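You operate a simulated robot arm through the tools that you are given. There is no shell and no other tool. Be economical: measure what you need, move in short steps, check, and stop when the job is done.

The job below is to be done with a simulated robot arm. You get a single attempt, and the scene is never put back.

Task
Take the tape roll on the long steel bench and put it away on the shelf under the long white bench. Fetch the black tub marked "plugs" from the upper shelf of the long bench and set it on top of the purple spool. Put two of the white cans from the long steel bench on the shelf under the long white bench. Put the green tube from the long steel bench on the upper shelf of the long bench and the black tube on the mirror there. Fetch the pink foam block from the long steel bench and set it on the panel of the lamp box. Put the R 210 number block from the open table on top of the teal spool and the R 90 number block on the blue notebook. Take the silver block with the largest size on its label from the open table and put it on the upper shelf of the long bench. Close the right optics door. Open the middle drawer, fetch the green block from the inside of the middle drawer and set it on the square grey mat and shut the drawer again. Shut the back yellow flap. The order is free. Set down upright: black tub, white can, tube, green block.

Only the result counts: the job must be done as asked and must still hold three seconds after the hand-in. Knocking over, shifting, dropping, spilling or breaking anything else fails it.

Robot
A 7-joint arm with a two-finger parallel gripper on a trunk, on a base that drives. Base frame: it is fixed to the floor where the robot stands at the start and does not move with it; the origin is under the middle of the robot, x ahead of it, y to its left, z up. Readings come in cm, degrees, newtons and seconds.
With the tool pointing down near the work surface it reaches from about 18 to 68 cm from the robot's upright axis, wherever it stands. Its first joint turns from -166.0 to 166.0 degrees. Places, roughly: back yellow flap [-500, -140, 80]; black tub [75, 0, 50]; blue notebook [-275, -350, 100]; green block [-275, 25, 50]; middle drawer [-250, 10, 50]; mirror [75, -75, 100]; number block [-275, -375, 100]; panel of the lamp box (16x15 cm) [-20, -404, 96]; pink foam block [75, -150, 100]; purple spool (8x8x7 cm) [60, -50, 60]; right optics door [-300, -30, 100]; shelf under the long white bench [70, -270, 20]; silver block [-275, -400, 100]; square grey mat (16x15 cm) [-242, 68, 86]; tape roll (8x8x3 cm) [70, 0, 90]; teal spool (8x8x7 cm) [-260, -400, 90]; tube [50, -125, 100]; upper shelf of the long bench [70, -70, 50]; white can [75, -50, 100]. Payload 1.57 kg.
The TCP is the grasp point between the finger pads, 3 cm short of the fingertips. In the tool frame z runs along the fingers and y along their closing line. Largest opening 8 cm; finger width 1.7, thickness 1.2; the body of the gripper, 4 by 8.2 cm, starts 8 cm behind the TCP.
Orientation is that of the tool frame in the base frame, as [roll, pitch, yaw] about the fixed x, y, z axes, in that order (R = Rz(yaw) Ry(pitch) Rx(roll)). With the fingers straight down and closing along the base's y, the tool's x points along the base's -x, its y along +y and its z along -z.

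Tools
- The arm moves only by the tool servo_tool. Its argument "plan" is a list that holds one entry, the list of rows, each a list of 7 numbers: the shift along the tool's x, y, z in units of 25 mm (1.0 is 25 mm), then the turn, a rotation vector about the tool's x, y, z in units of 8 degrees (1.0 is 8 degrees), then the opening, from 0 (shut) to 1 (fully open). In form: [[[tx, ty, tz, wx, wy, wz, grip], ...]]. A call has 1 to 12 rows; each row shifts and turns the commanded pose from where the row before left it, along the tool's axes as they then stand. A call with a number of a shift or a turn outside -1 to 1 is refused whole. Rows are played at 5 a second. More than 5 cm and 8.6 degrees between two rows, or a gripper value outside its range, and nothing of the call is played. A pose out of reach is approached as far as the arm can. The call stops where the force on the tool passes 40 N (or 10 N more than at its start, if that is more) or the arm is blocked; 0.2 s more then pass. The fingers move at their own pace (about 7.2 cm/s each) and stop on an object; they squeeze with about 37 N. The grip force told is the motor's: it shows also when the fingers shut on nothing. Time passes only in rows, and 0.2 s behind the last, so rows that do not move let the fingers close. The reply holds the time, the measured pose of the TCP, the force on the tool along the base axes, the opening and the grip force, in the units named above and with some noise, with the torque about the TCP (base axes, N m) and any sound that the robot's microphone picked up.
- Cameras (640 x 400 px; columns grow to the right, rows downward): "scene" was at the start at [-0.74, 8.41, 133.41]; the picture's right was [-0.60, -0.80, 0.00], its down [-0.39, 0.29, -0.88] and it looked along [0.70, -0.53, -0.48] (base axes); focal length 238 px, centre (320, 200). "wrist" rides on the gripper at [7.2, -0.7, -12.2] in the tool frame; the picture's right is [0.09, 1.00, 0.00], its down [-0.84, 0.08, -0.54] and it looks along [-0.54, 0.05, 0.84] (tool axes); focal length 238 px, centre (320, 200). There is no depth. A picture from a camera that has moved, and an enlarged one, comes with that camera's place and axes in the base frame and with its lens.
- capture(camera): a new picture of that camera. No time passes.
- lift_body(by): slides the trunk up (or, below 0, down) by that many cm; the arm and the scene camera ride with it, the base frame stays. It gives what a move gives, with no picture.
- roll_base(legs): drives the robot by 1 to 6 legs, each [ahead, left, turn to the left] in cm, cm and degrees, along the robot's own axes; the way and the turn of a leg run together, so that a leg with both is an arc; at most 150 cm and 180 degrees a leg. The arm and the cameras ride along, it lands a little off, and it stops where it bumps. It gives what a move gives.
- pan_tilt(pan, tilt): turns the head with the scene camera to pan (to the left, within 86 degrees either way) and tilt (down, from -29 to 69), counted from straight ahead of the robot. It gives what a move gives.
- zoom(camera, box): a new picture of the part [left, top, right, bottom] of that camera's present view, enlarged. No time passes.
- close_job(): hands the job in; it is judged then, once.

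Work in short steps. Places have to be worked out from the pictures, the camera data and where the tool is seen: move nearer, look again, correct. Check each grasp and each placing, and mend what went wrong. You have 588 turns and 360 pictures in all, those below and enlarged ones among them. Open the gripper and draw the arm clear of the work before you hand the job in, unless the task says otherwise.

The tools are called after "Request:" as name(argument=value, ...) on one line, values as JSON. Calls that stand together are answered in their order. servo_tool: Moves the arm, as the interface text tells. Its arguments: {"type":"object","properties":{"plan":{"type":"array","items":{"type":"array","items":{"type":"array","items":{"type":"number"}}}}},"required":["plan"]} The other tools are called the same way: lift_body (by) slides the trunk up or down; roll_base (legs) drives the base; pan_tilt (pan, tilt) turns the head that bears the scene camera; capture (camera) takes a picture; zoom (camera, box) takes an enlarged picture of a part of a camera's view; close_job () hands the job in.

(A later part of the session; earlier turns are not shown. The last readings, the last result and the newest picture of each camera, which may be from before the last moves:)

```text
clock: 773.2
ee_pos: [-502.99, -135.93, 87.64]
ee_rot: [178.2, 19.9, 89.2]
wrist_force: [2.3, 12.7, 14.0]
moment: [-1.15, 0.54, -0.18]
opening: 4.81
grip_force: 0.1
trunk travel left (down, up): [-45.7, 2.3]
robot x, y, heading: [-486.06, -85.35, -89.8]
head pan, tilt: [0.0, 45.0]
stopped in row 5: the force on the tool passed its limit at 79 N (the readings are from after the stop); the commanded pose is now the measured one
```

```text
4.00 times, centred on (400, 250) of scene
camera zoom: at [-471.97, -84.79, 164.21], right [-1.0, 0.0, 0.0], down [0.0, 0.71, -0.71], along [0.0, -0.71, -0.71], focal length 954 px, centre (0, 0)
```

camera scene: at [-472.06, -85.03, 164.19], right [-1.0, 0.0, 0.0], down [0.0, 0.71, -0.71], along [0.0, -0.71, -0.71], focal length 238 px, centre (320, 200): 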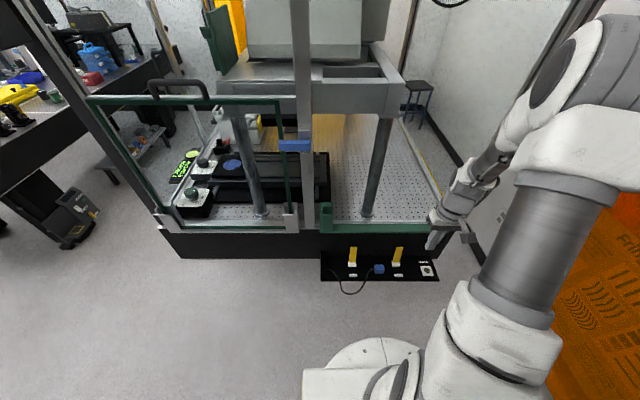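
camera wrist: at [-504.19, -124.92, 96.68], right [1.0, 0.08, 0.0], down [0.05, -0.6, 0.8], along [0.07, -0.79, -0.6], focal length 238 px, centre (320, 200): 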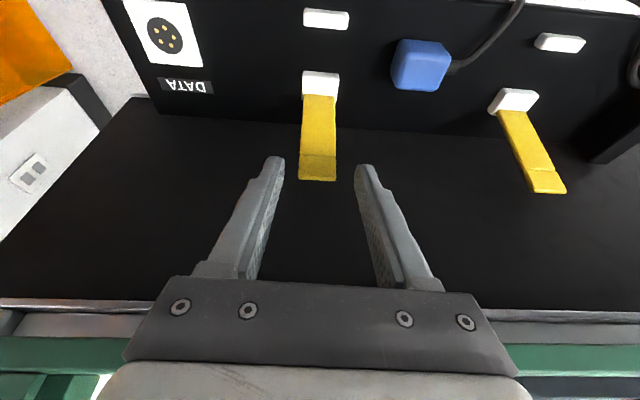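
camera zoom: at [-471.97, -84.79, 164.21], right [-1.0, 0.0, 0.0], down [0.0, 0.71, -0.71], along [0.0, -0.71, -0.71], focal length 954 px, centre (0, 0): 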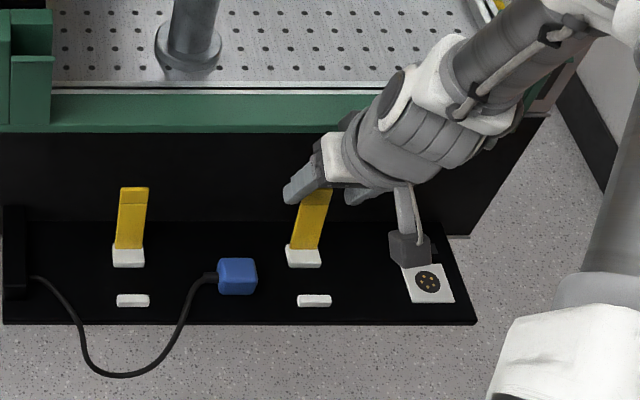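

The hand met the green rail (it overhangs at z≈94–100, y≈-137). Back out, increase the tilt to 45°, and try again.

Request:
servo_tool(plan=[[[0, 0, -1, 0, 0, 0, 0.6], [0, 0, -1, 0, 0, 0, 0.6], [0.2, 0, -1, 0, -0.8, 0, 0.6], [0, 0, 0, 0, -0.8, 0, 0.6], [0, 0, 0, 0, -0.8, 0, 0.6], [0, 0, 0, 0, -0.75, 0, 0.6], [0, 0, 0, 0, 0, 0, 0.6]]])

Request:
capture(camera="wrist")

```text
clock: 774.8
ee_pos: [-503.34, -133.08, 94.48]
ee_rot: [177.7, 45.1, 88.1]
wrist_force: [0.2, 0.2, -0.8]
moment: [0.02, -0.01, 0.02]
opening: 4.79
grip_force: 0.0
trunk travel left (down, up): [-45.7, 2.3]
robot x, y, heading: [-486.22, -84.85, -89.9]
head pan, tilt: [0.0, 45.0]
```

```text
98 pictures are left
camera wrist: at [-504.28, -119.33, 97.87], right [1.0, 0.06, -0.04], down [0.05, -0.21, 0.98], along [0.05, -0.98, -0.21], focal length 238 px, centre (320, 200)
```

wrist: 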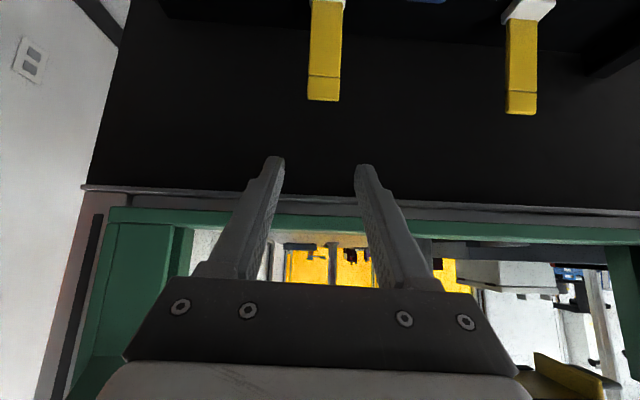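

Now approach again with the 45° tilt.

Request:
servo_tool(plan=[[[0.417, 0, 0.884, 0, 0, 0, 0.6], [0.417, 0, 0.884, 0, 0, 0, 0.6], [0.417, 0, 0.884, 0, 0, 0, 0.6], [0.417, 0, 0.884, 0, 0, 0, 0.6], [0, 0, 0, 0, 0, 0, 0.6]]])

Request:
capture(camera="wrist")

Request:
zoom(camera="scene", box=[320, 200, 480, 300])

```text
clock: 776.0
ee_pos: [-502.98, -136.5, 85.03]
ee_rot: [177.6, 45.1, 88.1]
wrist_force: [-0.6, 0.9, 0.0]
moment: [0.01, -0.02, -0.02]
opening: 4.77
grip_force: 0.0
trunk travel left (down, up): [-45.7, 2.3]
robot x, y, heading: [-486.52, -84.88, -89.9]
head pan, tilt: [0.0, 45.0]
```

```text
97 pictures are left
camera wrist: at [-503.89, -122.72, 88.59], right [1.0, 0.06, -0.04], down [0.05, -0.21, 0.98], along [0.05, -0.98, -0.21], focal length 238 px, centre (320, 200)
```

wrist: 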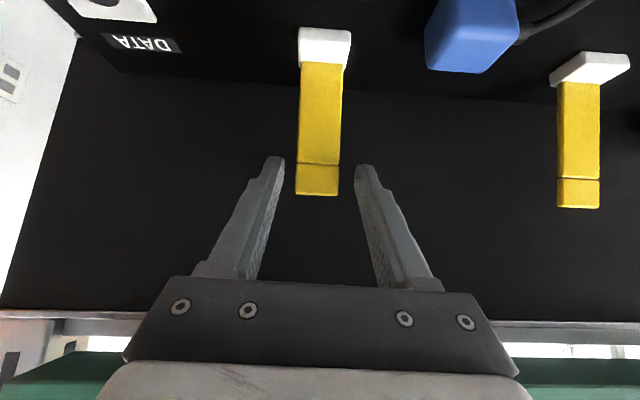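

```text
4.00 times, centred on (400, 250) of scene
camera zoom: at [-472.04, -85.04, 164.18], right [-1.0, 0.0, 0.0], down [0.0, 0.71, -0.71], along [0.0, -0.71, -0.71], focal length 954 px, centre (0, 0)
```

zoom: 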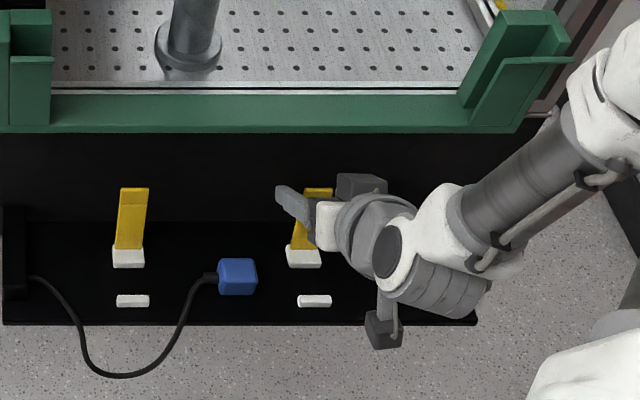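

Flap's end is between the fingertips. Close to grip its edges.

Request:
servo_tool(plan=[[[0, 0, 0.12, 0, 0, 0, 0.3], [0, 0, 0, 0, 0, 0, 0.3], [0, 0, 0, 0, 0, 0, 0.3]]])

Request:
capture(camera="wrist")

```text
clock: 776.8
ee_pos: [-503.16, -136.63, 84.96]
ee_rot: [177.8, 45.1, 88.1]
wrist_force: [-6.7, 3.9, 5.7]
moment: [0.17, 0.89, 0.0]
opening: 2.78
grip_force: 37.9
trunk travel left (down, up): [-45.7, 2.3]
robot x, y, heading: [-486.2, -84.76, -89.9]
head pan, tilt: [0.0, 45.0]
```

```text
95 pictures are left
camera wrist: at [-504.05, -122.88, 88.46], right [1.0, 0.06, -0.04], down [0.05, -0.21, 0.98], along [0.05, -0.98, -0.21], focal length 238 px, centre (320, 200)
```

wrist: 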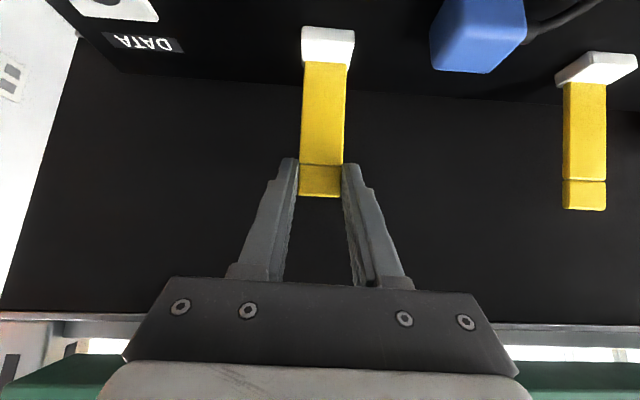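

Gripped. Swing the flap's end north along its arc.

Request:
servo_tool(plan=[[[0.26, 0, -0.34, 0, 0, 0, 0.3], [0.26, 0, -0.34, 0, 0, 0, 0.3], [0.3, 0, -0.26, 0, 0, 0, 0.3], [0.31, 0, -0.26, 0, 0, 0, 0.3], [0.39, 0, -0.15, 0, 0, 0, 0.3], [0.39, 0, -0.15, 0, 0, 0, 0.3]]])

Request:
capture(camera="wrist")

Request:
zoom(camera="scene", box=[320, 200, 480, 300])

```text
clock: 778.2
ee_pos: [-503.14, -130.59, 84.25]
ee_rot: [177.6, 45.0, 88.1]
wrist_force: [-7.8, -1.3, 0.4]
moment: [-0.09, 0.13, -0.13]
opening: 3.04
grip_force: 3.5
trunk travel left (down, up): [-45.7, 2.3]
robot x, y, heading: [-485.95, -84.73, -89.7]
head pan, tilt: [0.0, 45.0]
```

```text
94 pictures are left
camera wrist: at [-503.99, -116.75, 87.69], right [1.0, 0.06, -0.03], down [0.05, -0.21, 0.98], along [0.05, -0.98, -0.21], focal length 238 px, centre (320, 200)
```

wrist: 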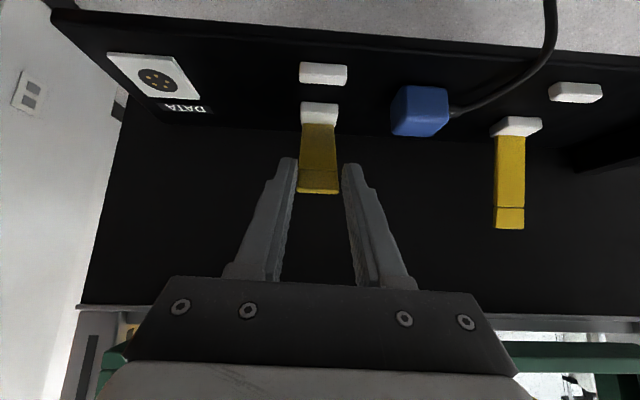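

```text
4.00 times, centred on (400, 250) of scene
camera zoom: at [-472.1, -85.05, 164.19], right [-1.0, 0.0, 0.0], down [0.0, 0.71, -0.71], along [0.0, -0.71, -0.71], focal length 954 px, centre (0, 0)
```

zoom: 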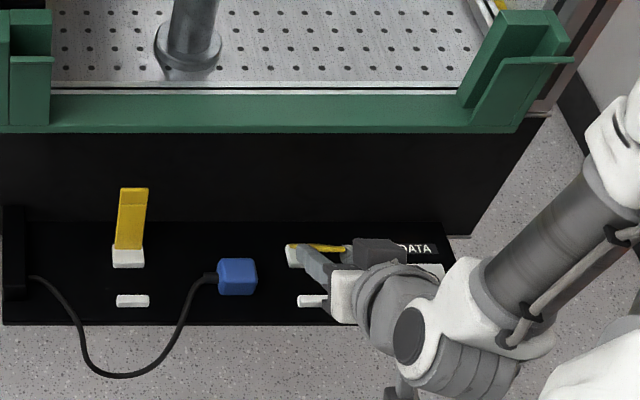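

Flap is now about 45° over. Continue lowering it.

Request:
servo_tool(plan=[[[0.5, 0, 0.1, 0, 0, 0, 0.3], [0.5, 0, 0.1, 0, 0, 0, 0.3], [0.5, 0, 0.12, 0, 0, 0, 0.3], [0, 0, 0, 0, 0, 0, 0.3]]])

Request:
capture(camera="wrist")

Request:
zoom(camera="scene", box=[320, 200, 480, 300])

```text
clock: 779.2
ee_pos: [-502.99, -128.51, 81.08]
ee_rot: [177.6, 45.0, 88.1]
wrist_force: [-8.2, -0.3, 1.0]
moment: [-0.08, 0.08, -0.15]
opening: 3.19
grip_force: 4.0
trunk travel left (down, up): [-45.7, 2.3]
robot x, y, heading: [-486.12, -84.61, -89.9]
head pan, tilt: [0.0, 45.0]
```

```text
92 pictures are left
camera wrist: at [-503.89, -114.64, 84.47], right [1.0, 0.06, -0.04], down [0.05, -0.21, 0.98], along [0.05, -0.98, -0.21], focal length 238 px, centre (320, 200)
```

wrist: 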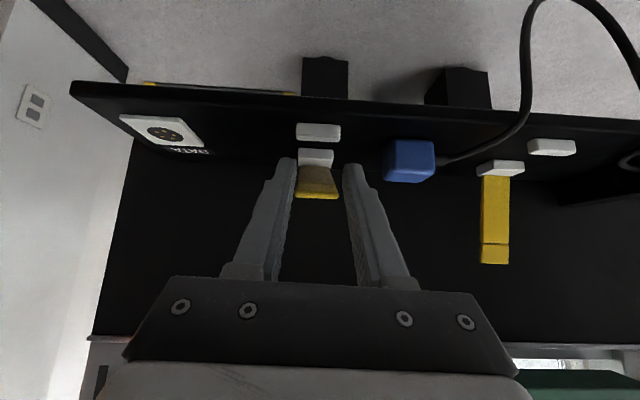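

```text
4.00 times, centred on (400, 250) of scene
camera zoom: at [-472.11, -85.04, 164.19], right [-1.0, 0.0, 0.0], down [0.0, 0.71, -0.71], along [0.0, -0.71, -0.71], focal length 954 px, centre (0, 0)
```

zoom: 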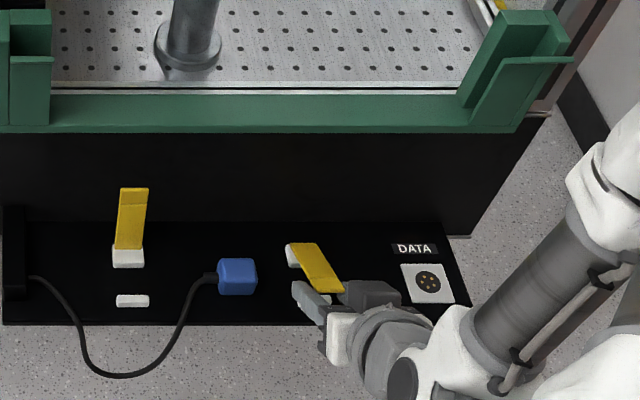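

About 65–70° over. Release, back up a little and see whether it stays.

Request:
servo_tool(plan=[[[0, 0, 0, 0, 0, 0, 0.7], [0, 0, 0, 0, 0, 0, 0.7], [-0.2, 0, -0.8, 0, 0, 0, 0.7], [-0.4, 0, -0.8, 0, 0, 0, 0.7], [-0.4, 0, -0.8, 0, 0, 0, 0.7]]])

Request:
capture(camera="wrist")

Request:
zoom(camera="scene", box=[320, 200, 480, 300])

```text
clock: 780.4
ee_pos: [-503.22, -126.03, 87.17]
ee_rot: [177.6, 45.0, 88.0]
wrist_force: [0.2, -1.1, 0.0]
moment: [0.0, 0.0, -0.02]
opening: 5.6
grip_force: 0.1
trunk travel left (down, up): [-45.7, 2.3]
robot x, y, heading: [-485.99, -85.25, -89.9]
head pan, tilt: [0.0, 45.0]
```

```text
90 pictures are left
camera wrist: at [-504.06, -112.21, 90.54], right [1.0, 0.06, -0.04], down [0.05, -0.21, 0.98], along [0.05, -0.98, -0.21], focal length 238 px, centre (320, 200)
```

wrist: 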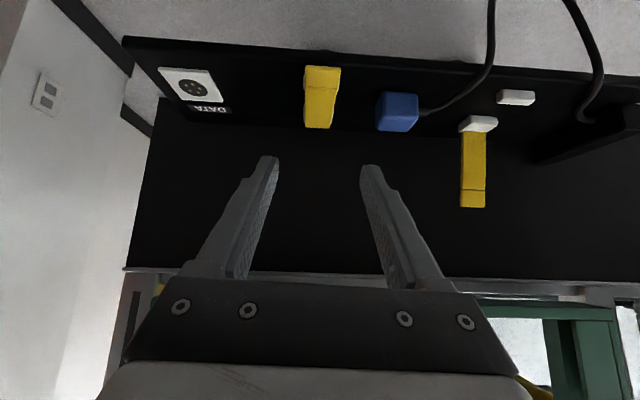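

```text
4.00 times, centred on (400, 250) of scene
camera zoom: at [-472.04, -85.03, 164.18], right [-1.0, 0.0, 0.0], down [0.0, 0.71, -0.71], along [0.0, -0.71, -0.71], focal length 954 px, centre (0, 0)
```

zoom: 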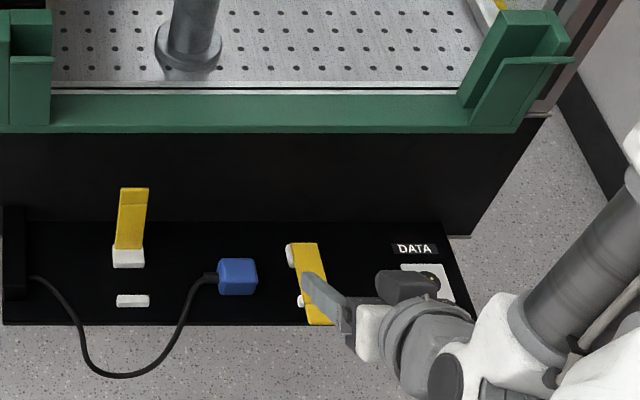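

The flap fell shut on its own. To be sure it's seated, I press down gently with closed fingertips near its end.

Request:
servo_tool(plan=[[[0, 0, 0, 0, 0, 0, 0], [0, 0, 0, 0, 0, 0, 0], [0.38, 0, 1, 0, 0, 0, 0], [0.38, 0, 1, 0, 0, 0, 0], [0.15, 0, 0.15, 0, 0, 0, 0], [0.15, 0, 0.15, 0, 0, 0, 0], [0.15, 0, 0.15, 0, 0, 0, 0], [0.1, 0, 0.1, 0, 0, 0, 0]]])

Request:
capture(camera="wrist")

```text
clock: 782.2
ee_pos: [-502.85, -128.23, 80.36]
ee_rot: [177.6, 45.1, 88.1]
wrist_force: [-0.7, 0.2, 0.5]
moment: [-0.04, 0.01, 0.04]
opening: 0.0
grip_force: 21.6
trunk travel left (down, up): [-45.7, 2.3]
robot x, y, heading: [-485.98, -84.97, -89.9]
head pan, tilt: [0.0, 45.0]
```

```text
88 pictures are left
camera wrist: at [-503.82, -114.4, 83.75], right [1.0, 0.06, -0.04], down [0.05, -0.21, 0.98], along [0.05, -0.98, -0.21], focal length 238 px, centre (320, 200)
```

wrist: 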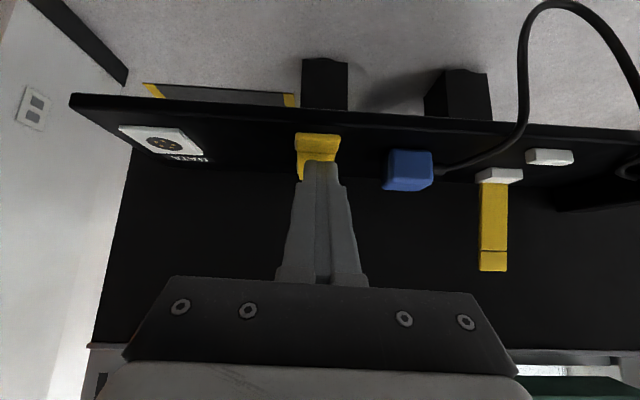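

Request:
servo_tool(plan=[[[0.12, 0, 0.12, 0, 0, 0, 0], [0.12, 0, 0.12, 0, 0, 0, 0], [0.1, 0, 0.1, 0, 0, 0, 0], [0, 0, 0, 0, 0, 0, 0]]])

```text
clock: 783.0
ee_pos: [-502.75, -128.34, 79.7]
ee_rot: [177.6, 45.9, 88.1]
wrist_force: [2.5, 12.1, 30.8]
moment: [-0.14, -0.12, 0.05]
opening: 0.0
grip_force: 20.8
trunk travel left (down, up): [-45.7, 2.3]
robot x, y, heading: [-486.11, -84.29, -90.1]
head pan, tilt: [0.0, 45.0]
stopped in row 3: the force on the tool passed its limit at 45 N (the readings are from after the stop); the commanded pose is now the measured one
```

Firmly seated (45 N). Retreat upward and check.

Request:
servo_tool(plan=[[[-0.7, 0, -0.7, 0, 0, 0, 0], [-0.7, 0, -0.7, 0, 0, 0, 0], [-0.7, 0, -0.7, 0, 0, 0, 0], [-0.7, 0, -0.7, 0, 0, 0, 0], [-0.7, 0, -0.7, 0, 0, 0, 0], [-0.7, 0, -0.7, 0, 0, 0, 0]]])

Request:
roll_base(legs=[[-14, 0, 0]])

Request:
zoom(camera="scene", box=[300, 180, 500, 305])

Request:
capture(camera="wrist")

```text
clock: 784.4
ee_pos: [-503.27, -128.36, 94.24]
ee_rot: [177.4, 45.4, 88.2]
wrist_force: [0.1, 0.1, 0.4]
moment: [-0.03, 0.02, 0.02]
opening: 0.0
grip_force: 20.8
trunk travel left (down, up): [-45.7, 2.3]
robot x, y, heading: [-485.97, -84.57, -89.6]
head pan, tilt: [0.0, 45.0]
```

```text
clock: 786.0
ee_pos: [-503.23, -114.19, 94.21]
ee_rot: [177.6, 45.5, 88.2]
wrist_force: [-0.1, 0.2, -0.2]
moment: [-0.01, -0.01, -0.02]
opening: 0.0
grip_force: 21.2
trunk travel left (down, up): [-45.7, 2.3]
robot x, y, heading: [-486.17, -70.95, -89.6]
head pan, tilt: [0.0, 45.0]
```

```text
3.20 times, centred on (400, 242) of scene
camera zoom: at [-472.07, -70.86, 164.18], right [-1.0, 0.0, 0.0], down [0.0, 0.71, -0.71], along [0.0, -0.71, -0.71], focal length 763 px, centre (64, 64)
```

zoom: 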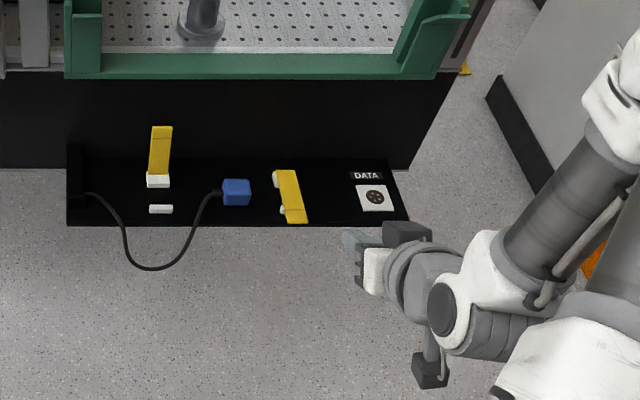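

```text
86 pictures are left
camera wrist: at [-504.15, -100.37, 97.53], right [1.0, 0.06, -0.04], down [0.05, -0.2, 0.98], along [0.06, -0.98, -0.2], focal length 238 px, centre (320, 200)
```

wrist: 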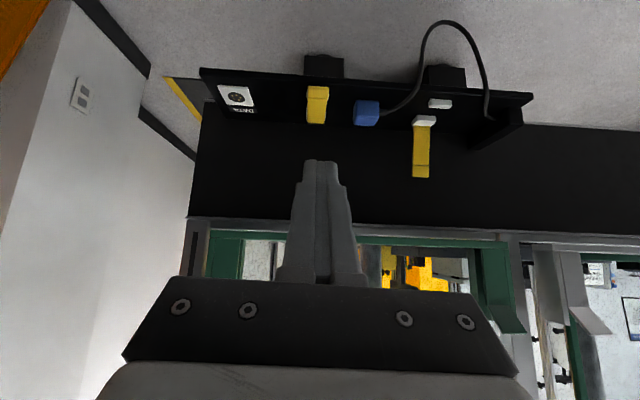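

The back flap is shut. Next the drawer cabinet: turn north here and travel east in front of the cabinets.

Request:
roll_base(legs=[[0, 0, 180], [-8, 0, 0], [0, -110, 0], [0, -107, 0]])

Request:
pan_tilt(pan=-5, tilt=40)

Request:
capture(camera="scene")

Request:
capture(camera="wrist")

```text
clock: 813.4
ee_pos: [-248.93, -35.35, 94.1]
ee_rot: [177.6, 45.6, -91.0]
wrist_force: [-0.6, 0.4, -0.4]
moment: [0.0, -0.02, 0.01]
opening: 0.01
grip_force: 21.5
trunk travel left (down, up): [-45.7, 2.3]
robot x, y, heading: [-265.37, -79.18, 91.4]
head pan, tilt: [0.0, 45.0]
```

```text
clock: 814.0
ee_pos: [-249.02, -35.45, 94.1]
ee_rot: [177.5, 45.5, -91.0]
wrist_force: [0.3, -0.1, 0.2]
moment: [0.01, 0.01, -0.02]
opening: 0.0
grip_force: 21.0
trunk travel left (down, up): [-45.7, 2.3]
robot x, y, heading: [-265.13, -79.59, 91.2]
head pan, tilt: [-5.0, 40.0]
```

```text
85 pictures are left
camera scene: at [-278.62, -79.2, 164.91], right [1.0, -0.07, 0.0], down [-0.04, -0.64, -0.77], along [0.05, 0.76, -0.64], focal length 238 px, centre (320, 200)
```

scene: 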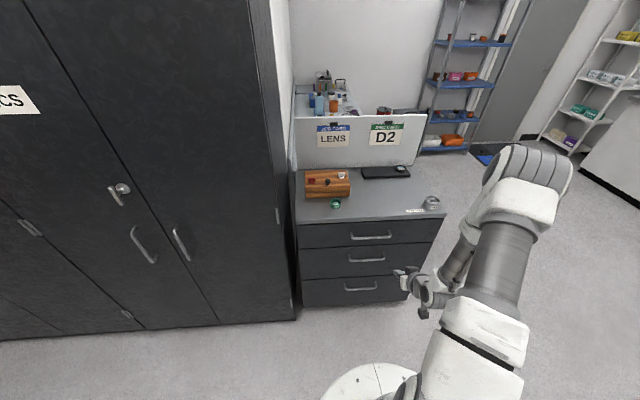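

```text
84 pictures are left
camera wrist: at [-248.06, -49.07, 97.52], right [-1.0, -0.08, -0.04], down [-0.05, 0.2, 0.98], along [-0.07, 0.98, -0.2], focal length 238 px, centre (320, 200)
```

wrist: 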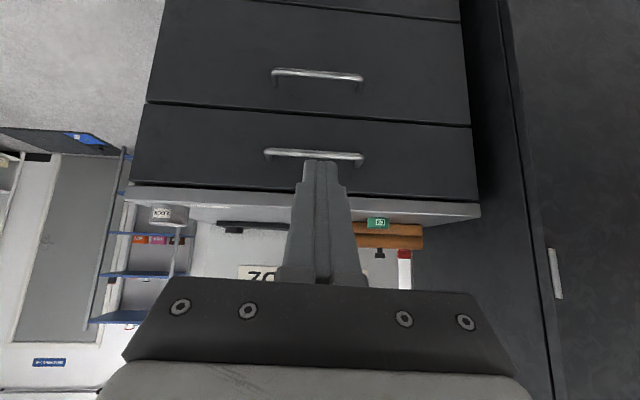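

Middle drawer handle ≈(-250,-7.7,63.8), a horizontal bar. I set the tool horizontal with the closing line vertical, and lower the trunk.

Request:
roll_base(legs=[[-12, 0, -1.2]])

Request:
servo_tool(plan=[[[0, 0, 0, 0, -1, 0, 0.5], [0, 0, 0, 0, -1, 0, 0.5], [0, 0, 0, 0, -1, 0, 0.5], [0, 0, 0, 0, -1, 0, 0.5], [0, 0, 0, 0, -0.8, 0, 0.5]]])

Request:
servo_tool(plan=[[[0, 0, 0, 0, 0, 1, 0.5], [0, 0, 0, 0, 0, 1, 0.5], [0, 0, 0, 0, 0, 1, 0.5], [0, 0, 0, 0, 0, 1, 0.5], [0, 0, 0, 0, 0, 1, 0.5], [0, 0, 0, 0, 0, 1, 0.5], [0, 0, 0, 0, 0, 1, 0.5], [0, 0, 0, 0, 0, 1, 0.5], [0, 0, 0, 0, 0, 1, 0.5], [0, 0, 0, 0, 0, 1, 0.5], [0, 0, 0, 0, 0, 1, 0.5], [0, 0, 0, 0, 0, 0.25, 0.5]]])

Request:
lift_body(by=-30)

Request:
capture(camera="wrist")

Request:
capture(camera="scene")

```text
clock: 815.5
ee_pos: [-247.71, -48.02, 94.27]
ee_rot: [177.5, 45.6, -92.2]
wrist_force: [0.8, 0.3, 0.2]
moment: [0.0, 0.0, -0.01]
opening: 0.0
grip_force: 21.3
trunk travel left (down, up): [-45.7, 2.3]
robot x, y, heading: [-265.18, -91.59, 90.0]
head pan, tilt: [-5.0, 40.0]
```

```text
clock: 816.6
ee_pos: [-247.87, -47.77, 94.08]
ee_rot: [164.1, 83.7, -106.1]
wrist_force: [-1.6, -0.4, -1.0]
moment: [0.01, 0.0, 0.02]
opening: 3.99
grip_force: 0.0
trunk travel left (down, up): [-45.7, 2.3]
robot x, y, heading: [-265.5, -91.31, 89.8]
head pan, tilt: [-5.0, 40.0]
```

```text
clock: 819.2
ee_pos: [-247.78, -47.95, 94.2]
ee_rot: [96.0, -1.8, 179.6]
wrist_force: [0.4, 0.3, 0.7]
moment: [0.01, 0.0, 0.0]
opening: 4.0
grip_force: 0.1
trunk travel left (down, up): [-45.7, 2.3]
robot x, y, heading: [-265.58, -91.13, 89.7]
head pan, tilt: [-5.0, 40.0]
```

```text
clock: 822.2
ee_pos: [-247.77, -47.83, 64.16]
ee_rot: [96.1, -1.8, 179.6]
wrist_force: [-0.7, -0.1, -0.7]
moment: [0.01, 0.02, 0.01]
opening: 4.0
grip_force: 0.1
trunk travel left (down, up): [-15.7, 32.3]
robot x, y, heading: [-265.31, -91.43, 89.9]
head pan, tilt: [-5.0, 40.0]
```

```text
83 pictures are left
camera wrist: at [-255.19, -59.91, 65.03], right [-0.06, 0.11, 0.99], down [0.84, -0.54, 0.11], along [0.54, 0.84, -0.06], focal length 238 px, centre (320, 200)
```

wrist: 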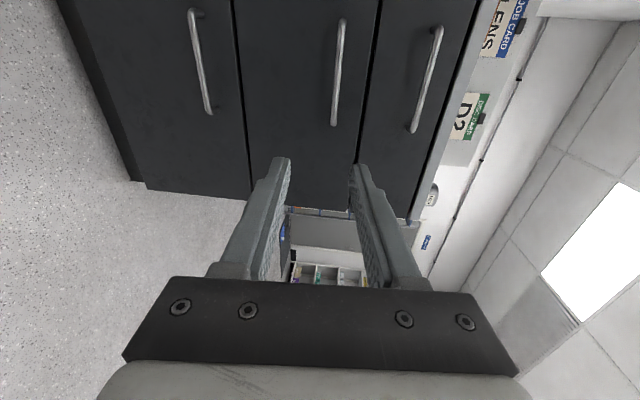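

```text
82 pictures are left
camera scene: at [-278.51, -90.92, 134.91], right [1.0, -0.09, 0.0], down [-0.06, -0.64, -0.77], along [0.07, 0.76, -0.64], focal length 238 px, centre (320, 200)
```

scene: 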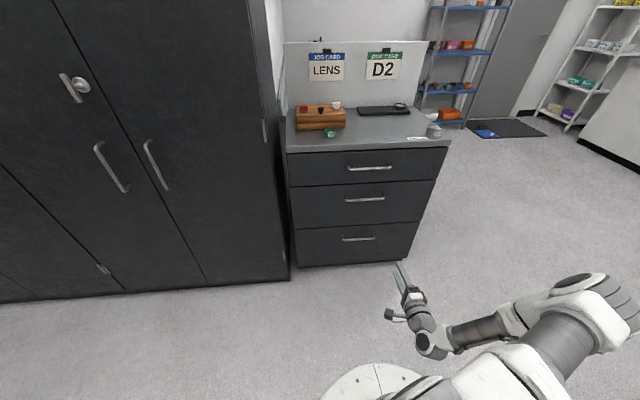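

Aligned with the middle handle (z≈63.6). Drive north 34 cm, then look.

Request:
roll_base(legs=[[32, 0, 0]])

Request:
capture(camera="wrist")

Request:
capture(camera="scene")

```text
clock: 825.0
ee_pos: [-247.62, -15.22, 64.21]
ee_rot: [96.1, -1.7, 179.5]
wrist_force: [0.1, 0.0, 0.4]
moment: [0.01, -0.02, -0.04]
opening: 4.0
grip_force: 0.0
trunk travel left (down, up): [-15.7, 32.3]
robot x, y, heading: [-265.38, -58.7, 89.8]
head pan, tilt: [-5.0, 40.0]
```

```text
81 pictures are left
camera wrist: at [-255.06, -27.35, 65.02], right [-0.06, 0.11, 0.99], down [0.84, -0.54, 0.11], along [0.54, 0.84, -0.06], focal length 238 px, centre (320, 200)
```

wrist: 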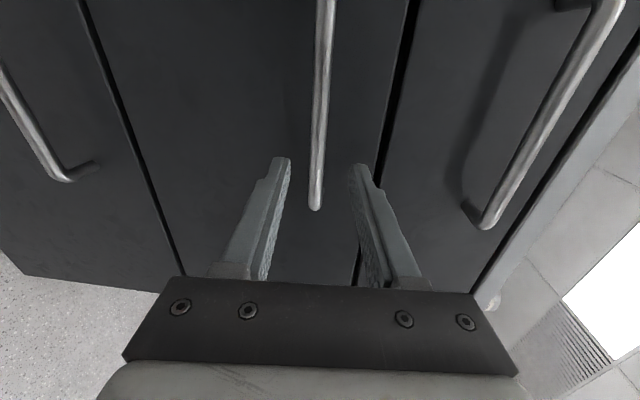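

```text
80 pictures are left
camera scene: at [-278.4, -58.34, 134.91], right [1.0, -0.09, 0.0], down [-0.06, -0.64, -0.77], along [0.07, 0.76, -0.64], focal length 238 px, centre (320, 200)
```

scene: 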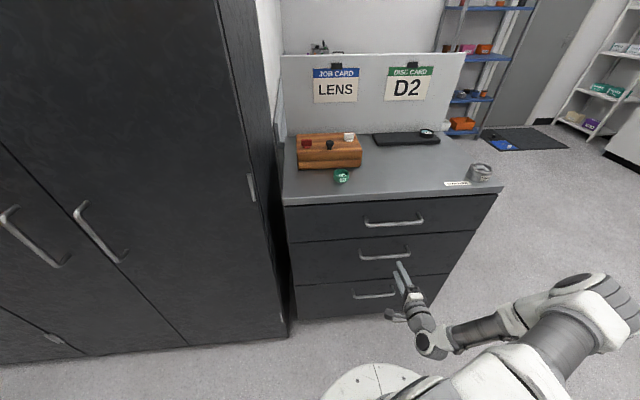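

The bar lies between the open fingers. Advance 6.5 cm and close on it.

Request:
servo_tool(plan=[[[0, -0.1, 0.85, 0, 0, 0, 0.5], [0, 0.05, 0.85, 0, 0, 0, 0.5], [0, 0.1, 0.85, 0, 0, 0, 0.5], [0, 0, 0, 0, 0, 0, 0], [0, 0, 0, 0, 0, 0, 0], [0, 0, 0, 0, 0, 0, 0]]])

Request:
capture(camera="wrist")

```text
clock: 826.4
ee_pos: [-247.53, -9.01, 63.48]
ee_rot: [96.3, -1.7, 179.5]
wrist_force: [-0.7, 0.3, -17.4]
moment: [-0.28, -0.58, -0.18]
opening: 1.41
grip_force: 30.4
trunk travel left (down, up): [-15.7, 32.3]
robot x, y, heading: [-265.17, -58.61, 89.6]
head pan, tilt: [-5.0, 40.0]
```

```text
79 pictures are left
camera wrist: at [-254.94, -21.09, 64.27], right [-0.06, 0.11, 0.99], down [0.84, -0.54, 0.11], along [0.54, 0.84, -0.06], focal length 238 px, centre (320, 200)
```

wrist: 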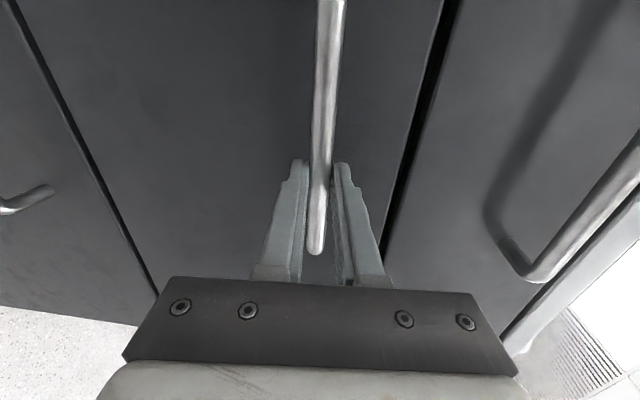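

Gripped. Relieve the vertical offset, then pull the drawer by driving back 20 cm first.

Request:
servo_tool(plan=[[[0, -0.25, 0, 0, 0, 0, 0], [0, 0, 0, 0, 0, 0, 0]]])

Request:
roll_base(legs=[[-20, 0, 0]])

Request:
capture(camera="scene")

```text
clock: 827.0
ee_pos: [-247.53, -9.07, 63.32]
ee_rot: [95.6, -1.6, 179.5]
wrist_force: [3.7, -1.9, 12.8]
moment: [0.2, -0.43, 0.65]
opening: 1.42
grip_force: 30.3
trunk travel left (down, up): [-15.7, 32.3]
robot x, y, heading: [-265.07, -58.87, 89.9]
head pan, tilt: [-5.0, 40.0]
```

```text
clock: 828.9
ee_pos: [-247.56, -29.17, 63.42]
ee_rot: [95.5, -1.6, 179.3]
wrist_force: [9.2, -0.2, 32.7]
moment: [0.56, -0.5, 0.1]
opening: 1.41
grip_force: 30.5
trunk travel left (down, up): [-15.7, 32.3]
robot x, y, heading: [-265.34, -78.89, 90.0]
head pan, tilt: [-5.0, 40.0]
```

```text
78 pictures are left
camera scene: at [-278.52, -78.74, 134.91], right [1.0, -0.09, 0.0], down [-0.06, -0.64, -0.77], along [0.07, 0.76, -0.64], focal length 238 px, centre (320, 200)
```

scene: 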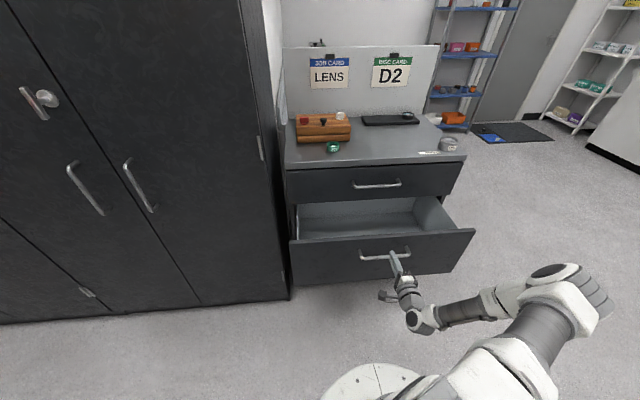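

Drawer is coming out. Ease the vertical load and pull 15 cm more.

Request:
servo_tool(plan=[[[0, 0.12, 0, 0, 0, 0, 0], [0, 0, 0, 0, 0, 0, 0]]])

Request:
roll_base(legs=[[-14, 0, 0]])

Request:
capture(camera="scene")

```text
clock: 829.5
ee_pos: [-247.58, -29.12, 63.38]
ee_rot: [95.8, -1.7, 179.3]
wrist_force: [-3.1, 0.4, -5.6]
moment: [-0.05, -0.6, -0.27]
opening: 1.4
grip_force: 30.3
trunk travel left (down, up): [-15.7, 32.3]
robot x, y, heading: [-265.3, -78.72, 89.9]
head pan, tilt: [-5.0, 40.0]
```

```text
clock: 831.1
ee_pos: [-247.56, -43.17, 63.53]
ee_rot: [95.6, -1.6, 179.4]
wrist_force: [0.4, 0.6, 0.1]
moment: [-0.03, 0.02, -0.05]
opening: 0.0
grip_force: 21.2
trunk travel left (down, up): [-15.7, 32.3]
robot x, y, heading: [-265.36, -92.95, 90.0]
head pan, tilt: [-5.0, 40.0]
```

```text
77 pictures are left
camera scene: at [-278.53, -92.52, 134.91], right [1.0, -0.09, 0.0], down [-0.06, -0.64, -0.77], along [0.07, 0.76, -0.64], focal length 238 px, centre (320, 200)
```

scene: 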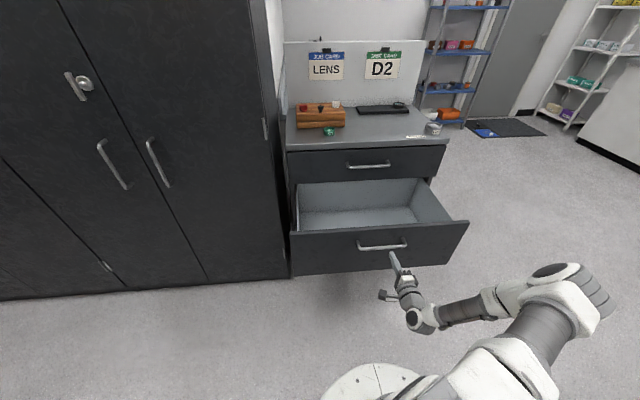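

The drawer reached its stop (~29 cm out) and the grip slipped off. Raise the trunk and look inside.

Request:
lift_body(by=30)

Request:
pan_tilt(pan=-15, tilt=50)

Request:
capture(camera="scene")

```text
clock: 834.1
ee_pos: [-247.62, -43.13, 93.53]
ee_rot: [95.8, -1.7, 179.4]
wrist_force: [0.5, -0.6, 0.7]
moment: [0.01, -0.05, 0.01]
opening: 0.02
grip_force: 21.7
trunk travel left (down, up): [-45.7, 2.3]
robot x, y, heading: [-265.06, -92.66, 89.8]
head pan, tilt: [-5.0, 40.0]
```

```text
clock: 834.8
ee_pos: [-247.67, -43.21, 93.48]
ee_rot: [95.5, -1.6, 179.3]
wrist_force: [0.7, -0.5, 0.1]
moment: [0.03, 0.01, 0.0]
opening: 0.01
grip_force: 21.4
trunk travel left (down, up): [-45.7, 2.3]
robot x, y, heading: [-265.35, -92.95, 89.7]
head pan, tilt: [-15.0, 50.0]
```

```text
76 pictures are left
camera scene: at [-277.29, -93.55, 163.5], right [0.97, -0.26, 0.0], down [-0.2, -0.74, -0.64], along [0.17, 0.62, -0.77], focal length 238 px, centre (320, 200)
```

scene: 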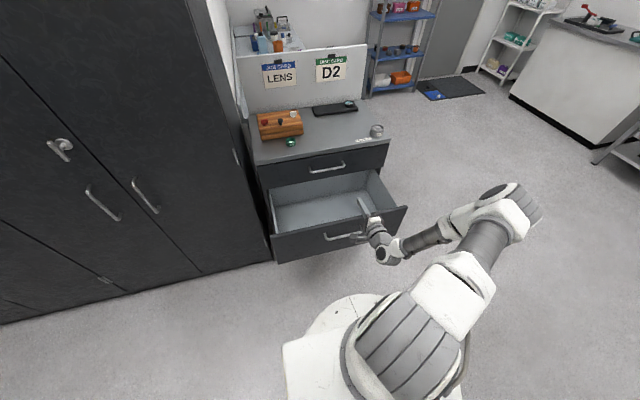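

Request:
zoom(camera="scene", box=[240, 130, 420, 270])

```text
2.86 times, centred on (330, 200) of scene
camera zoom: at [-277.29, -93.55, 163.5], right [0.97, -0.26, 0.0], down [-0.2, -0.74, -0.64], along [0.17, 0.62, -0.77], focal length 682 px, centre (291, 200)
```

zoom: 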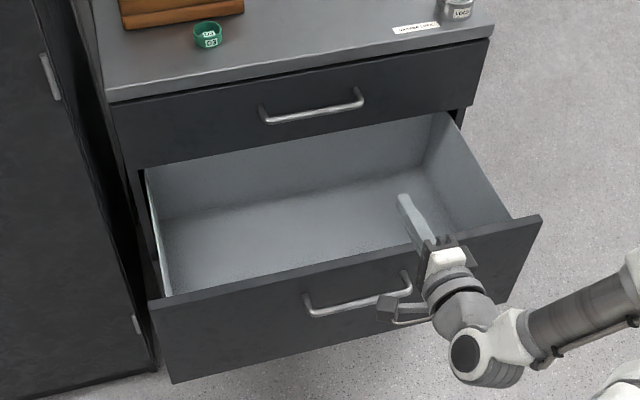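

The near strip behind the drawer front is hidden. I bring the tool back to pointing down and look in with the wrist camera.

Request:
servo_tool(plan=[[[0, 0, 0, 0, 0, -1, 1], [0, 0, 0, 0, 0, -1, 1], [0, 0, 0, 0, 0, -1, 1], [0, 0, 0, 0, 0, -1, 1], [0, 0, 0, 0, 0, -1, 1], [0, 0, 0, 0, 0, -1, 1], [0, 0, 0, 0, 0, -1, 1], [0, 0, 0, 0, 0, -1, 1], [0, 0, 0, 0, 0, -1, 1], [0, 0, 0, 0, 0, -1, 1], [0, 0, 0, 0, 0, -1, 1], [0, 0, 0, 0, 0, -0.25, 1]]])

Request:
servo_tool(plan=[[[0, 0, 0, 0, 1, 0, 1], [0, 0, 0, 0, 1, 0, 1], [0, 0, 0, 0, 1, 0, 1], [0, 0, 0, 0, 1, 0, 1], [0, 0, 0, 0, 1, 0, 1], [0, 0, 0, 0, 1, 0, 1], [0, 0, 0, 0, 1, 0, 1], [0, 0, 0, 0, 1, 0, 1], [0, 0, 0, 0, 1, 0, 1]]])

Request:
capture(camera="wrist")

```text
clock: 837.4
ee_pos: [-247.53, -43.06, 93.46]
ee_rot: [164.8, 84.1, -105.7]
wrist_force: [0.3, -0.8, 0.8]
moment: [0.04, 0.01, -0.02]
opening: 8.02
grip_force: 0.1
trunk travel left (down, up): [-45.7, 2.3]
robot x, y, heading: [-265.28, -92.81, 89.9]
head pan, tilt: [-15.0, 50.0]
```

```text
clock: 839.4
ee_pos: [-247.7, -43.01, 93.45]
ee_rot: [178.3, 12.3, -91.0]
wrist_force: [-0.2, 0.2, 0.1]
moment: [0.01, 0.0, 0.04]
opening: 8.02
grip_force: 0.1
trunk travel left (down, up): [-45.7, 2.3]
robot x, y, heading: [-265.02, -92.9, 89.6]
head pan, tilt: [-15.0, 50.0]
```

```text
74 pictures are left
camera wrist: at [-246.92, -52.67, 103.81], right [-1.0, -0.08, 0.01], down [-0.05, 0.7, 0.71], along [-0.06, 0.71, -0.7], focal length 238 px, centre (320, 200)
```

wrist: 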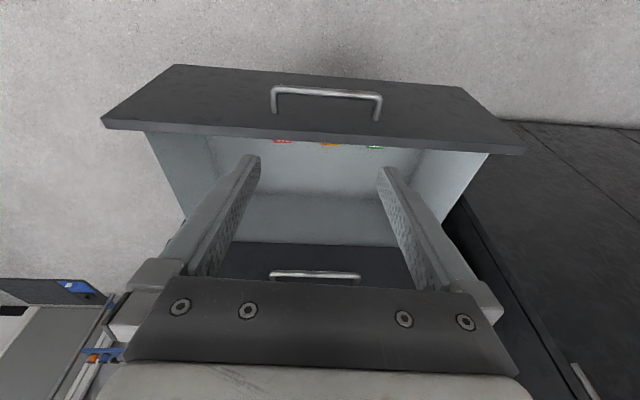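

Three small blocks (red, orange, green) sit right behind the drawer front. Drive 20 cm forward to look straight down on them.

Request:
roll_base(legs=[[18, 0, 0]])

Request:
capture(camera="wrist")

```text
clock: 841.2
ee_pos: [-247.53, -25.32, 93.6]
ee_rot: [178.3, 12.4, -91.0]
wrist_force: [-0.9, 0.7, -0.3]
moment: [0.02, -0.03, 0.04]
opening: 8.0
grip_force: 0.1
trunk travel left (down, up): [-45.7, 2.3]
robot x, y, heading: [-265.22, -75.13, 89.9]
head pan, tilt: [-15.0, 50.0]
```

```text
73 pictures are left
camera wrist: at [-246.84, -34.83, 103.79], right [-1.0, -0.08, 0.01], down [-0.05, 0.7, 0.71], along [-0.06, 0.71, -0.7], focal length 238 px, centre (320, 200)
```

wrist: 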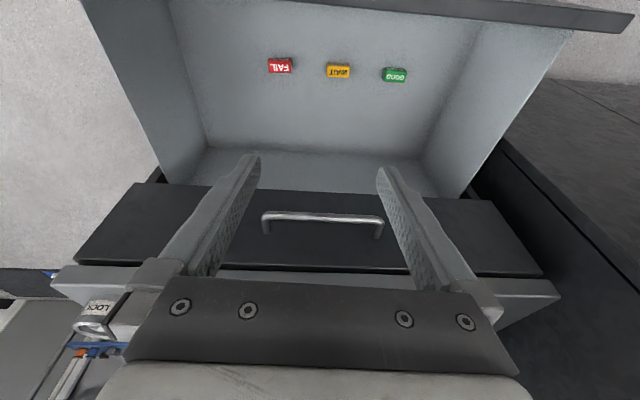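

Green block top centre ≈(-264.6,-18.7,49.5). Shift the base left 17 cm and make the tool vertical over it.

Request:
roll_base(legs=[[1, 17, 0]])

Request:
servo_tool(plan=[[[-0.5, 0, 0, 0, 0.8, 0, 1], [-0.5, 0, 0, 0, 0.75, 0, 1], [-0.6, 0, 0.3, 0, 0, 0, 1], [-0.6, 0, 0.3, 0, 0, 0, 1]]])

Request:
capture(camera="wrist")

Request:
capture(camera="scene")

```text
clock: 843.1
ee_pos: [-264.42, -24.28, 93.41]
ee_rot: [178.3, 12.3, -91.1]
wrist_force: [0.3, -0.2, 0.2]
moment: [0.0, -0.05, 0.01]
opening: 8.02
grip_force: 0.0
trunk travel left (down, up): [-45.7, 2.3]
robot x, y, heading: [-282.13, -73.9, 89.9]
head pan, tilt: [-15.0, 50.0]
```

```text
clock: 844.1
ee_pos: [-264.48, -18.94, 92.33]
ee_rot: [178.3, 0.0, -90.7]
wrist_force: [0.4, 0.0, -0.6]
moment: [0.0, 0.0, 0.01]
opening: 7.97
grip_force: 0.1
trunk travel left (down, up): [-45.7, 2.3]
robot x, y, heading: [-281.98, -73.56, 90.0]
head pan, tilt: [-15.0, 50.0]
```

```text
72 pictures are left
camera wrist: at [-263.68, -25.96, 104.44], right [-1.0, -0.08, 0.03], down [-0.05, 0.84, 0.54], along [-0.07, 0.54, -0.84], focal length 238 px, centre (320, 200)
```

wrist: 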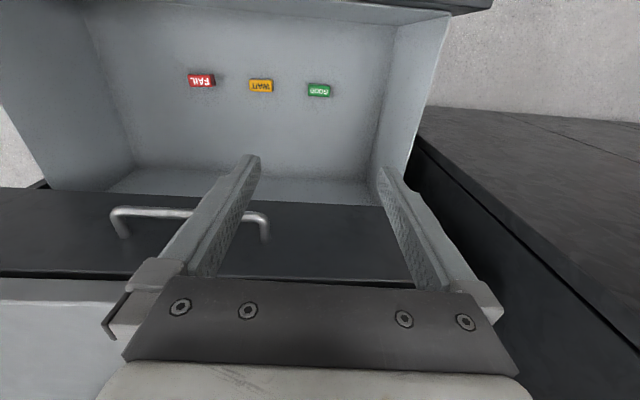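

```text
71 pictures are left
camera scene: at [-294.22, -74.61, 163.49], right [0.96, -0.26, 0.0], down [-0.2, -0.74, -0.64], along [0.17, 0.62, -0.77], focal length 238 px, centre (320, 200)
```

scene: 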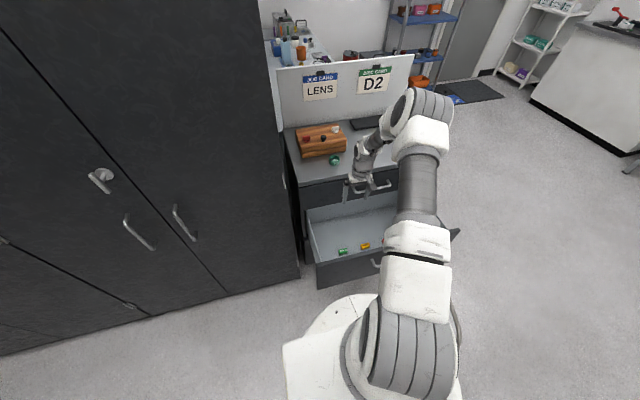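

Lower partly with the trunk (20 cm), keeping the elbow high, then check.

Request:
lift_body(by=-20)

Request:
capture(camera="scene")

Request:
capture(camera="wrist")

```text
clock: 846.3
ee_pos: [-264.41, -18.92, 72.36]
ee_rot: [178.3, 0.0, -90.7]
wrist_force: [0.3, -0.4, 0.0]
moment: [0.02, -0.05, -0.05]
opening: 7.99
grip_force: 0.0
trunk travel left (down, up): [-25.7, 22.3]
robot x, y, heading: [-282.36, -73.76, 89.7]
head pan, tilt: [-15.0, 50.0]
```

```text
70 pictures are left
camera scene: at [-294.22, -74.63, 143.5], right [0.96, -0.26, 0.0], down [-0.2, -0.74, -0.64], along [0.17, 0.62, -0.77], focal length 238 px, centre (320, 200)
```

scene: 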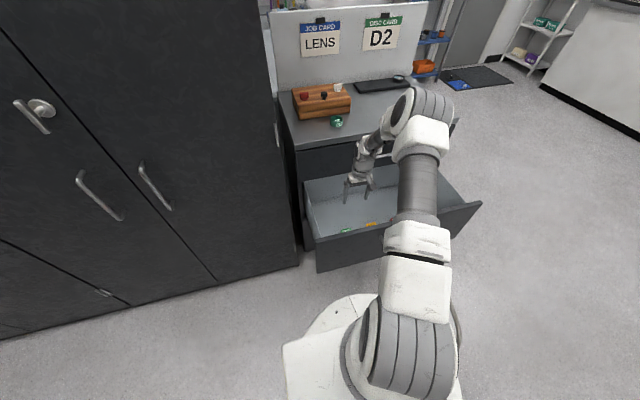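

```text
69 pictures are left
camera wrist: at [-263.67, -25.99, 84.46], right [-1.0, -0.08, 0.03], down [-0.05, 0.84, 0.54], along [-0.07, 0.54, -0.84], focal length 238 px, centre (320, 200)
```

wrist: 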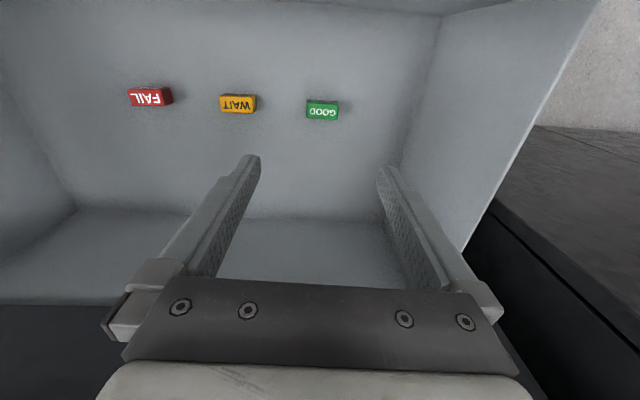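

Block top ≈(-265.8,-17.9,46.5). Descend 15 cm with small correction, then look.

Request:
servo_tool(plan=[[[-0.1, 0.14, 1, 0, 0, 0, 1], [-0.1, 0.14, 1, 0, 0, 0, 1], [-0.1, 0.14, 1, 0, 0, 0, 1], [-0.1, 0.14, 1, 0, 0, 0, 1], [0, 0, 1, 0, 0, 0, 1], [0, 0, 1, 0, 0, 0, 1]]])

Request:
capture(camera="wrist")

Request:
capture(camera="scene")

```text
clock: 847.7
ee_pos: [-266.31, -17.69, 57.52]
ee_rot: [178.4, -0.1, -90.8]
wrist_force: [-0.7, 0.7, -0.8]
moment: [0.03, 0.03, 0.02]
opening: 8.0
grip_force: 0.0
trunk travel left (down, up): [-25.7, 22.3]
robot x, y, heading: [-282.58, -73.76, 89.5]
head pan, tilt: [-15.0, 50.0]
```

```text
68 pictures are left
camera wrist: at [-265.48, -24.82, 69.57], right [-1.0, -0.08, 0.03], down [-0.05, 0.84, 0.54], along [-0.07, 0.54, -0.84], focal length 238 px, centre (320, 200)
```

wrist: 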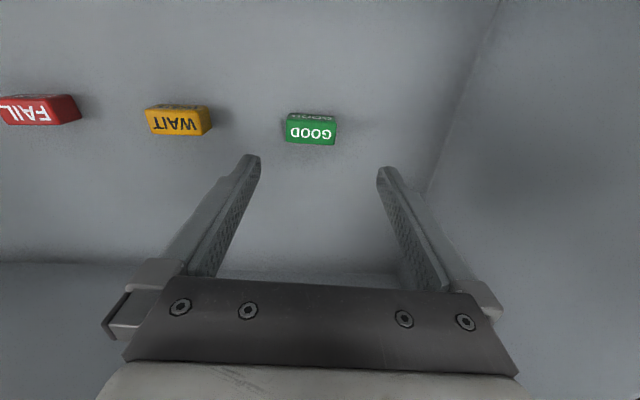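

```text
67 pictures are left
camera scene: at [-294.22, -74.64, 143.5], right [0.96, -0.26, 0.0], down [-0.2, -0.74, -0.64], along [0.17, 0.62, -0.77], focal length 238 px, centre (320, 200)
```

scene: 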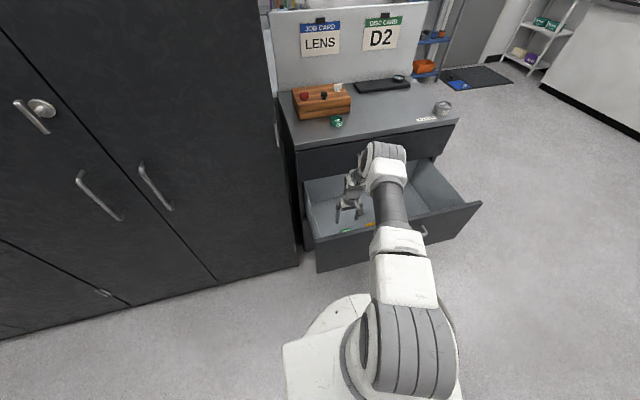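

Aligned within 0.9 cm. Shift, descend 9 cm, then gently to the floor.

Request:
servo_tool(plan=[[[0, -0.36, 0.8, 0, 0, 0, 1], [0, 0, 1, 0, 0, 0, 1], [0, 0, 1, 0, 0, 0, 1], [0, 0, 0.6, 0, 0, 0, 1], [0, 0, 0.15, 0, 0, 0, 1], [0, 0, 0, 0, 0, 0, 1]]])

Request:
capture(camera="wrist")

```text
clock: 849.1
ee_pos: [-265.65, -17.85, 48.59]
ee_rot: [178.4, 0.0, -90.6]
wrist_force: [0.4, 0.4, 0.9]
moment: [-0.01, -0.01, 0.01]
opening: 8.0
grip_force: 0.0
trunk travel left (down, up): [-25.7, 22.3]
robot x, y, heading: [-281.99, -74.39, 89.8]
head pan, tilt: [-15.0, 50.0]
```

```text
66 pictures are left
camera wrist: at [-264.83, -24.98, 60.64], right [-1.0, -0.08, 0.03], down [-0.05, 0.84, 0.54], along [-0.07, 0.54, -0.84], focal length 238 px, centre (320, 200)
```

wrist: 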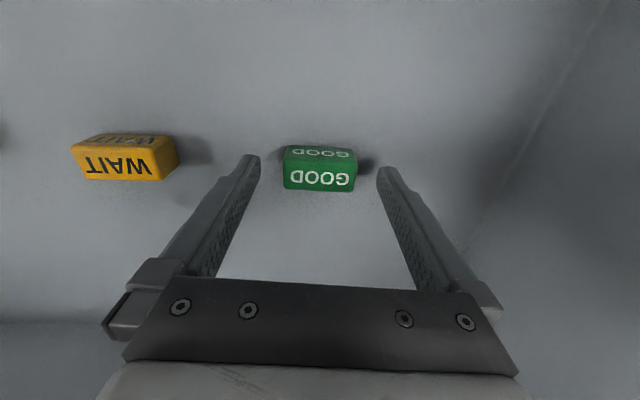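

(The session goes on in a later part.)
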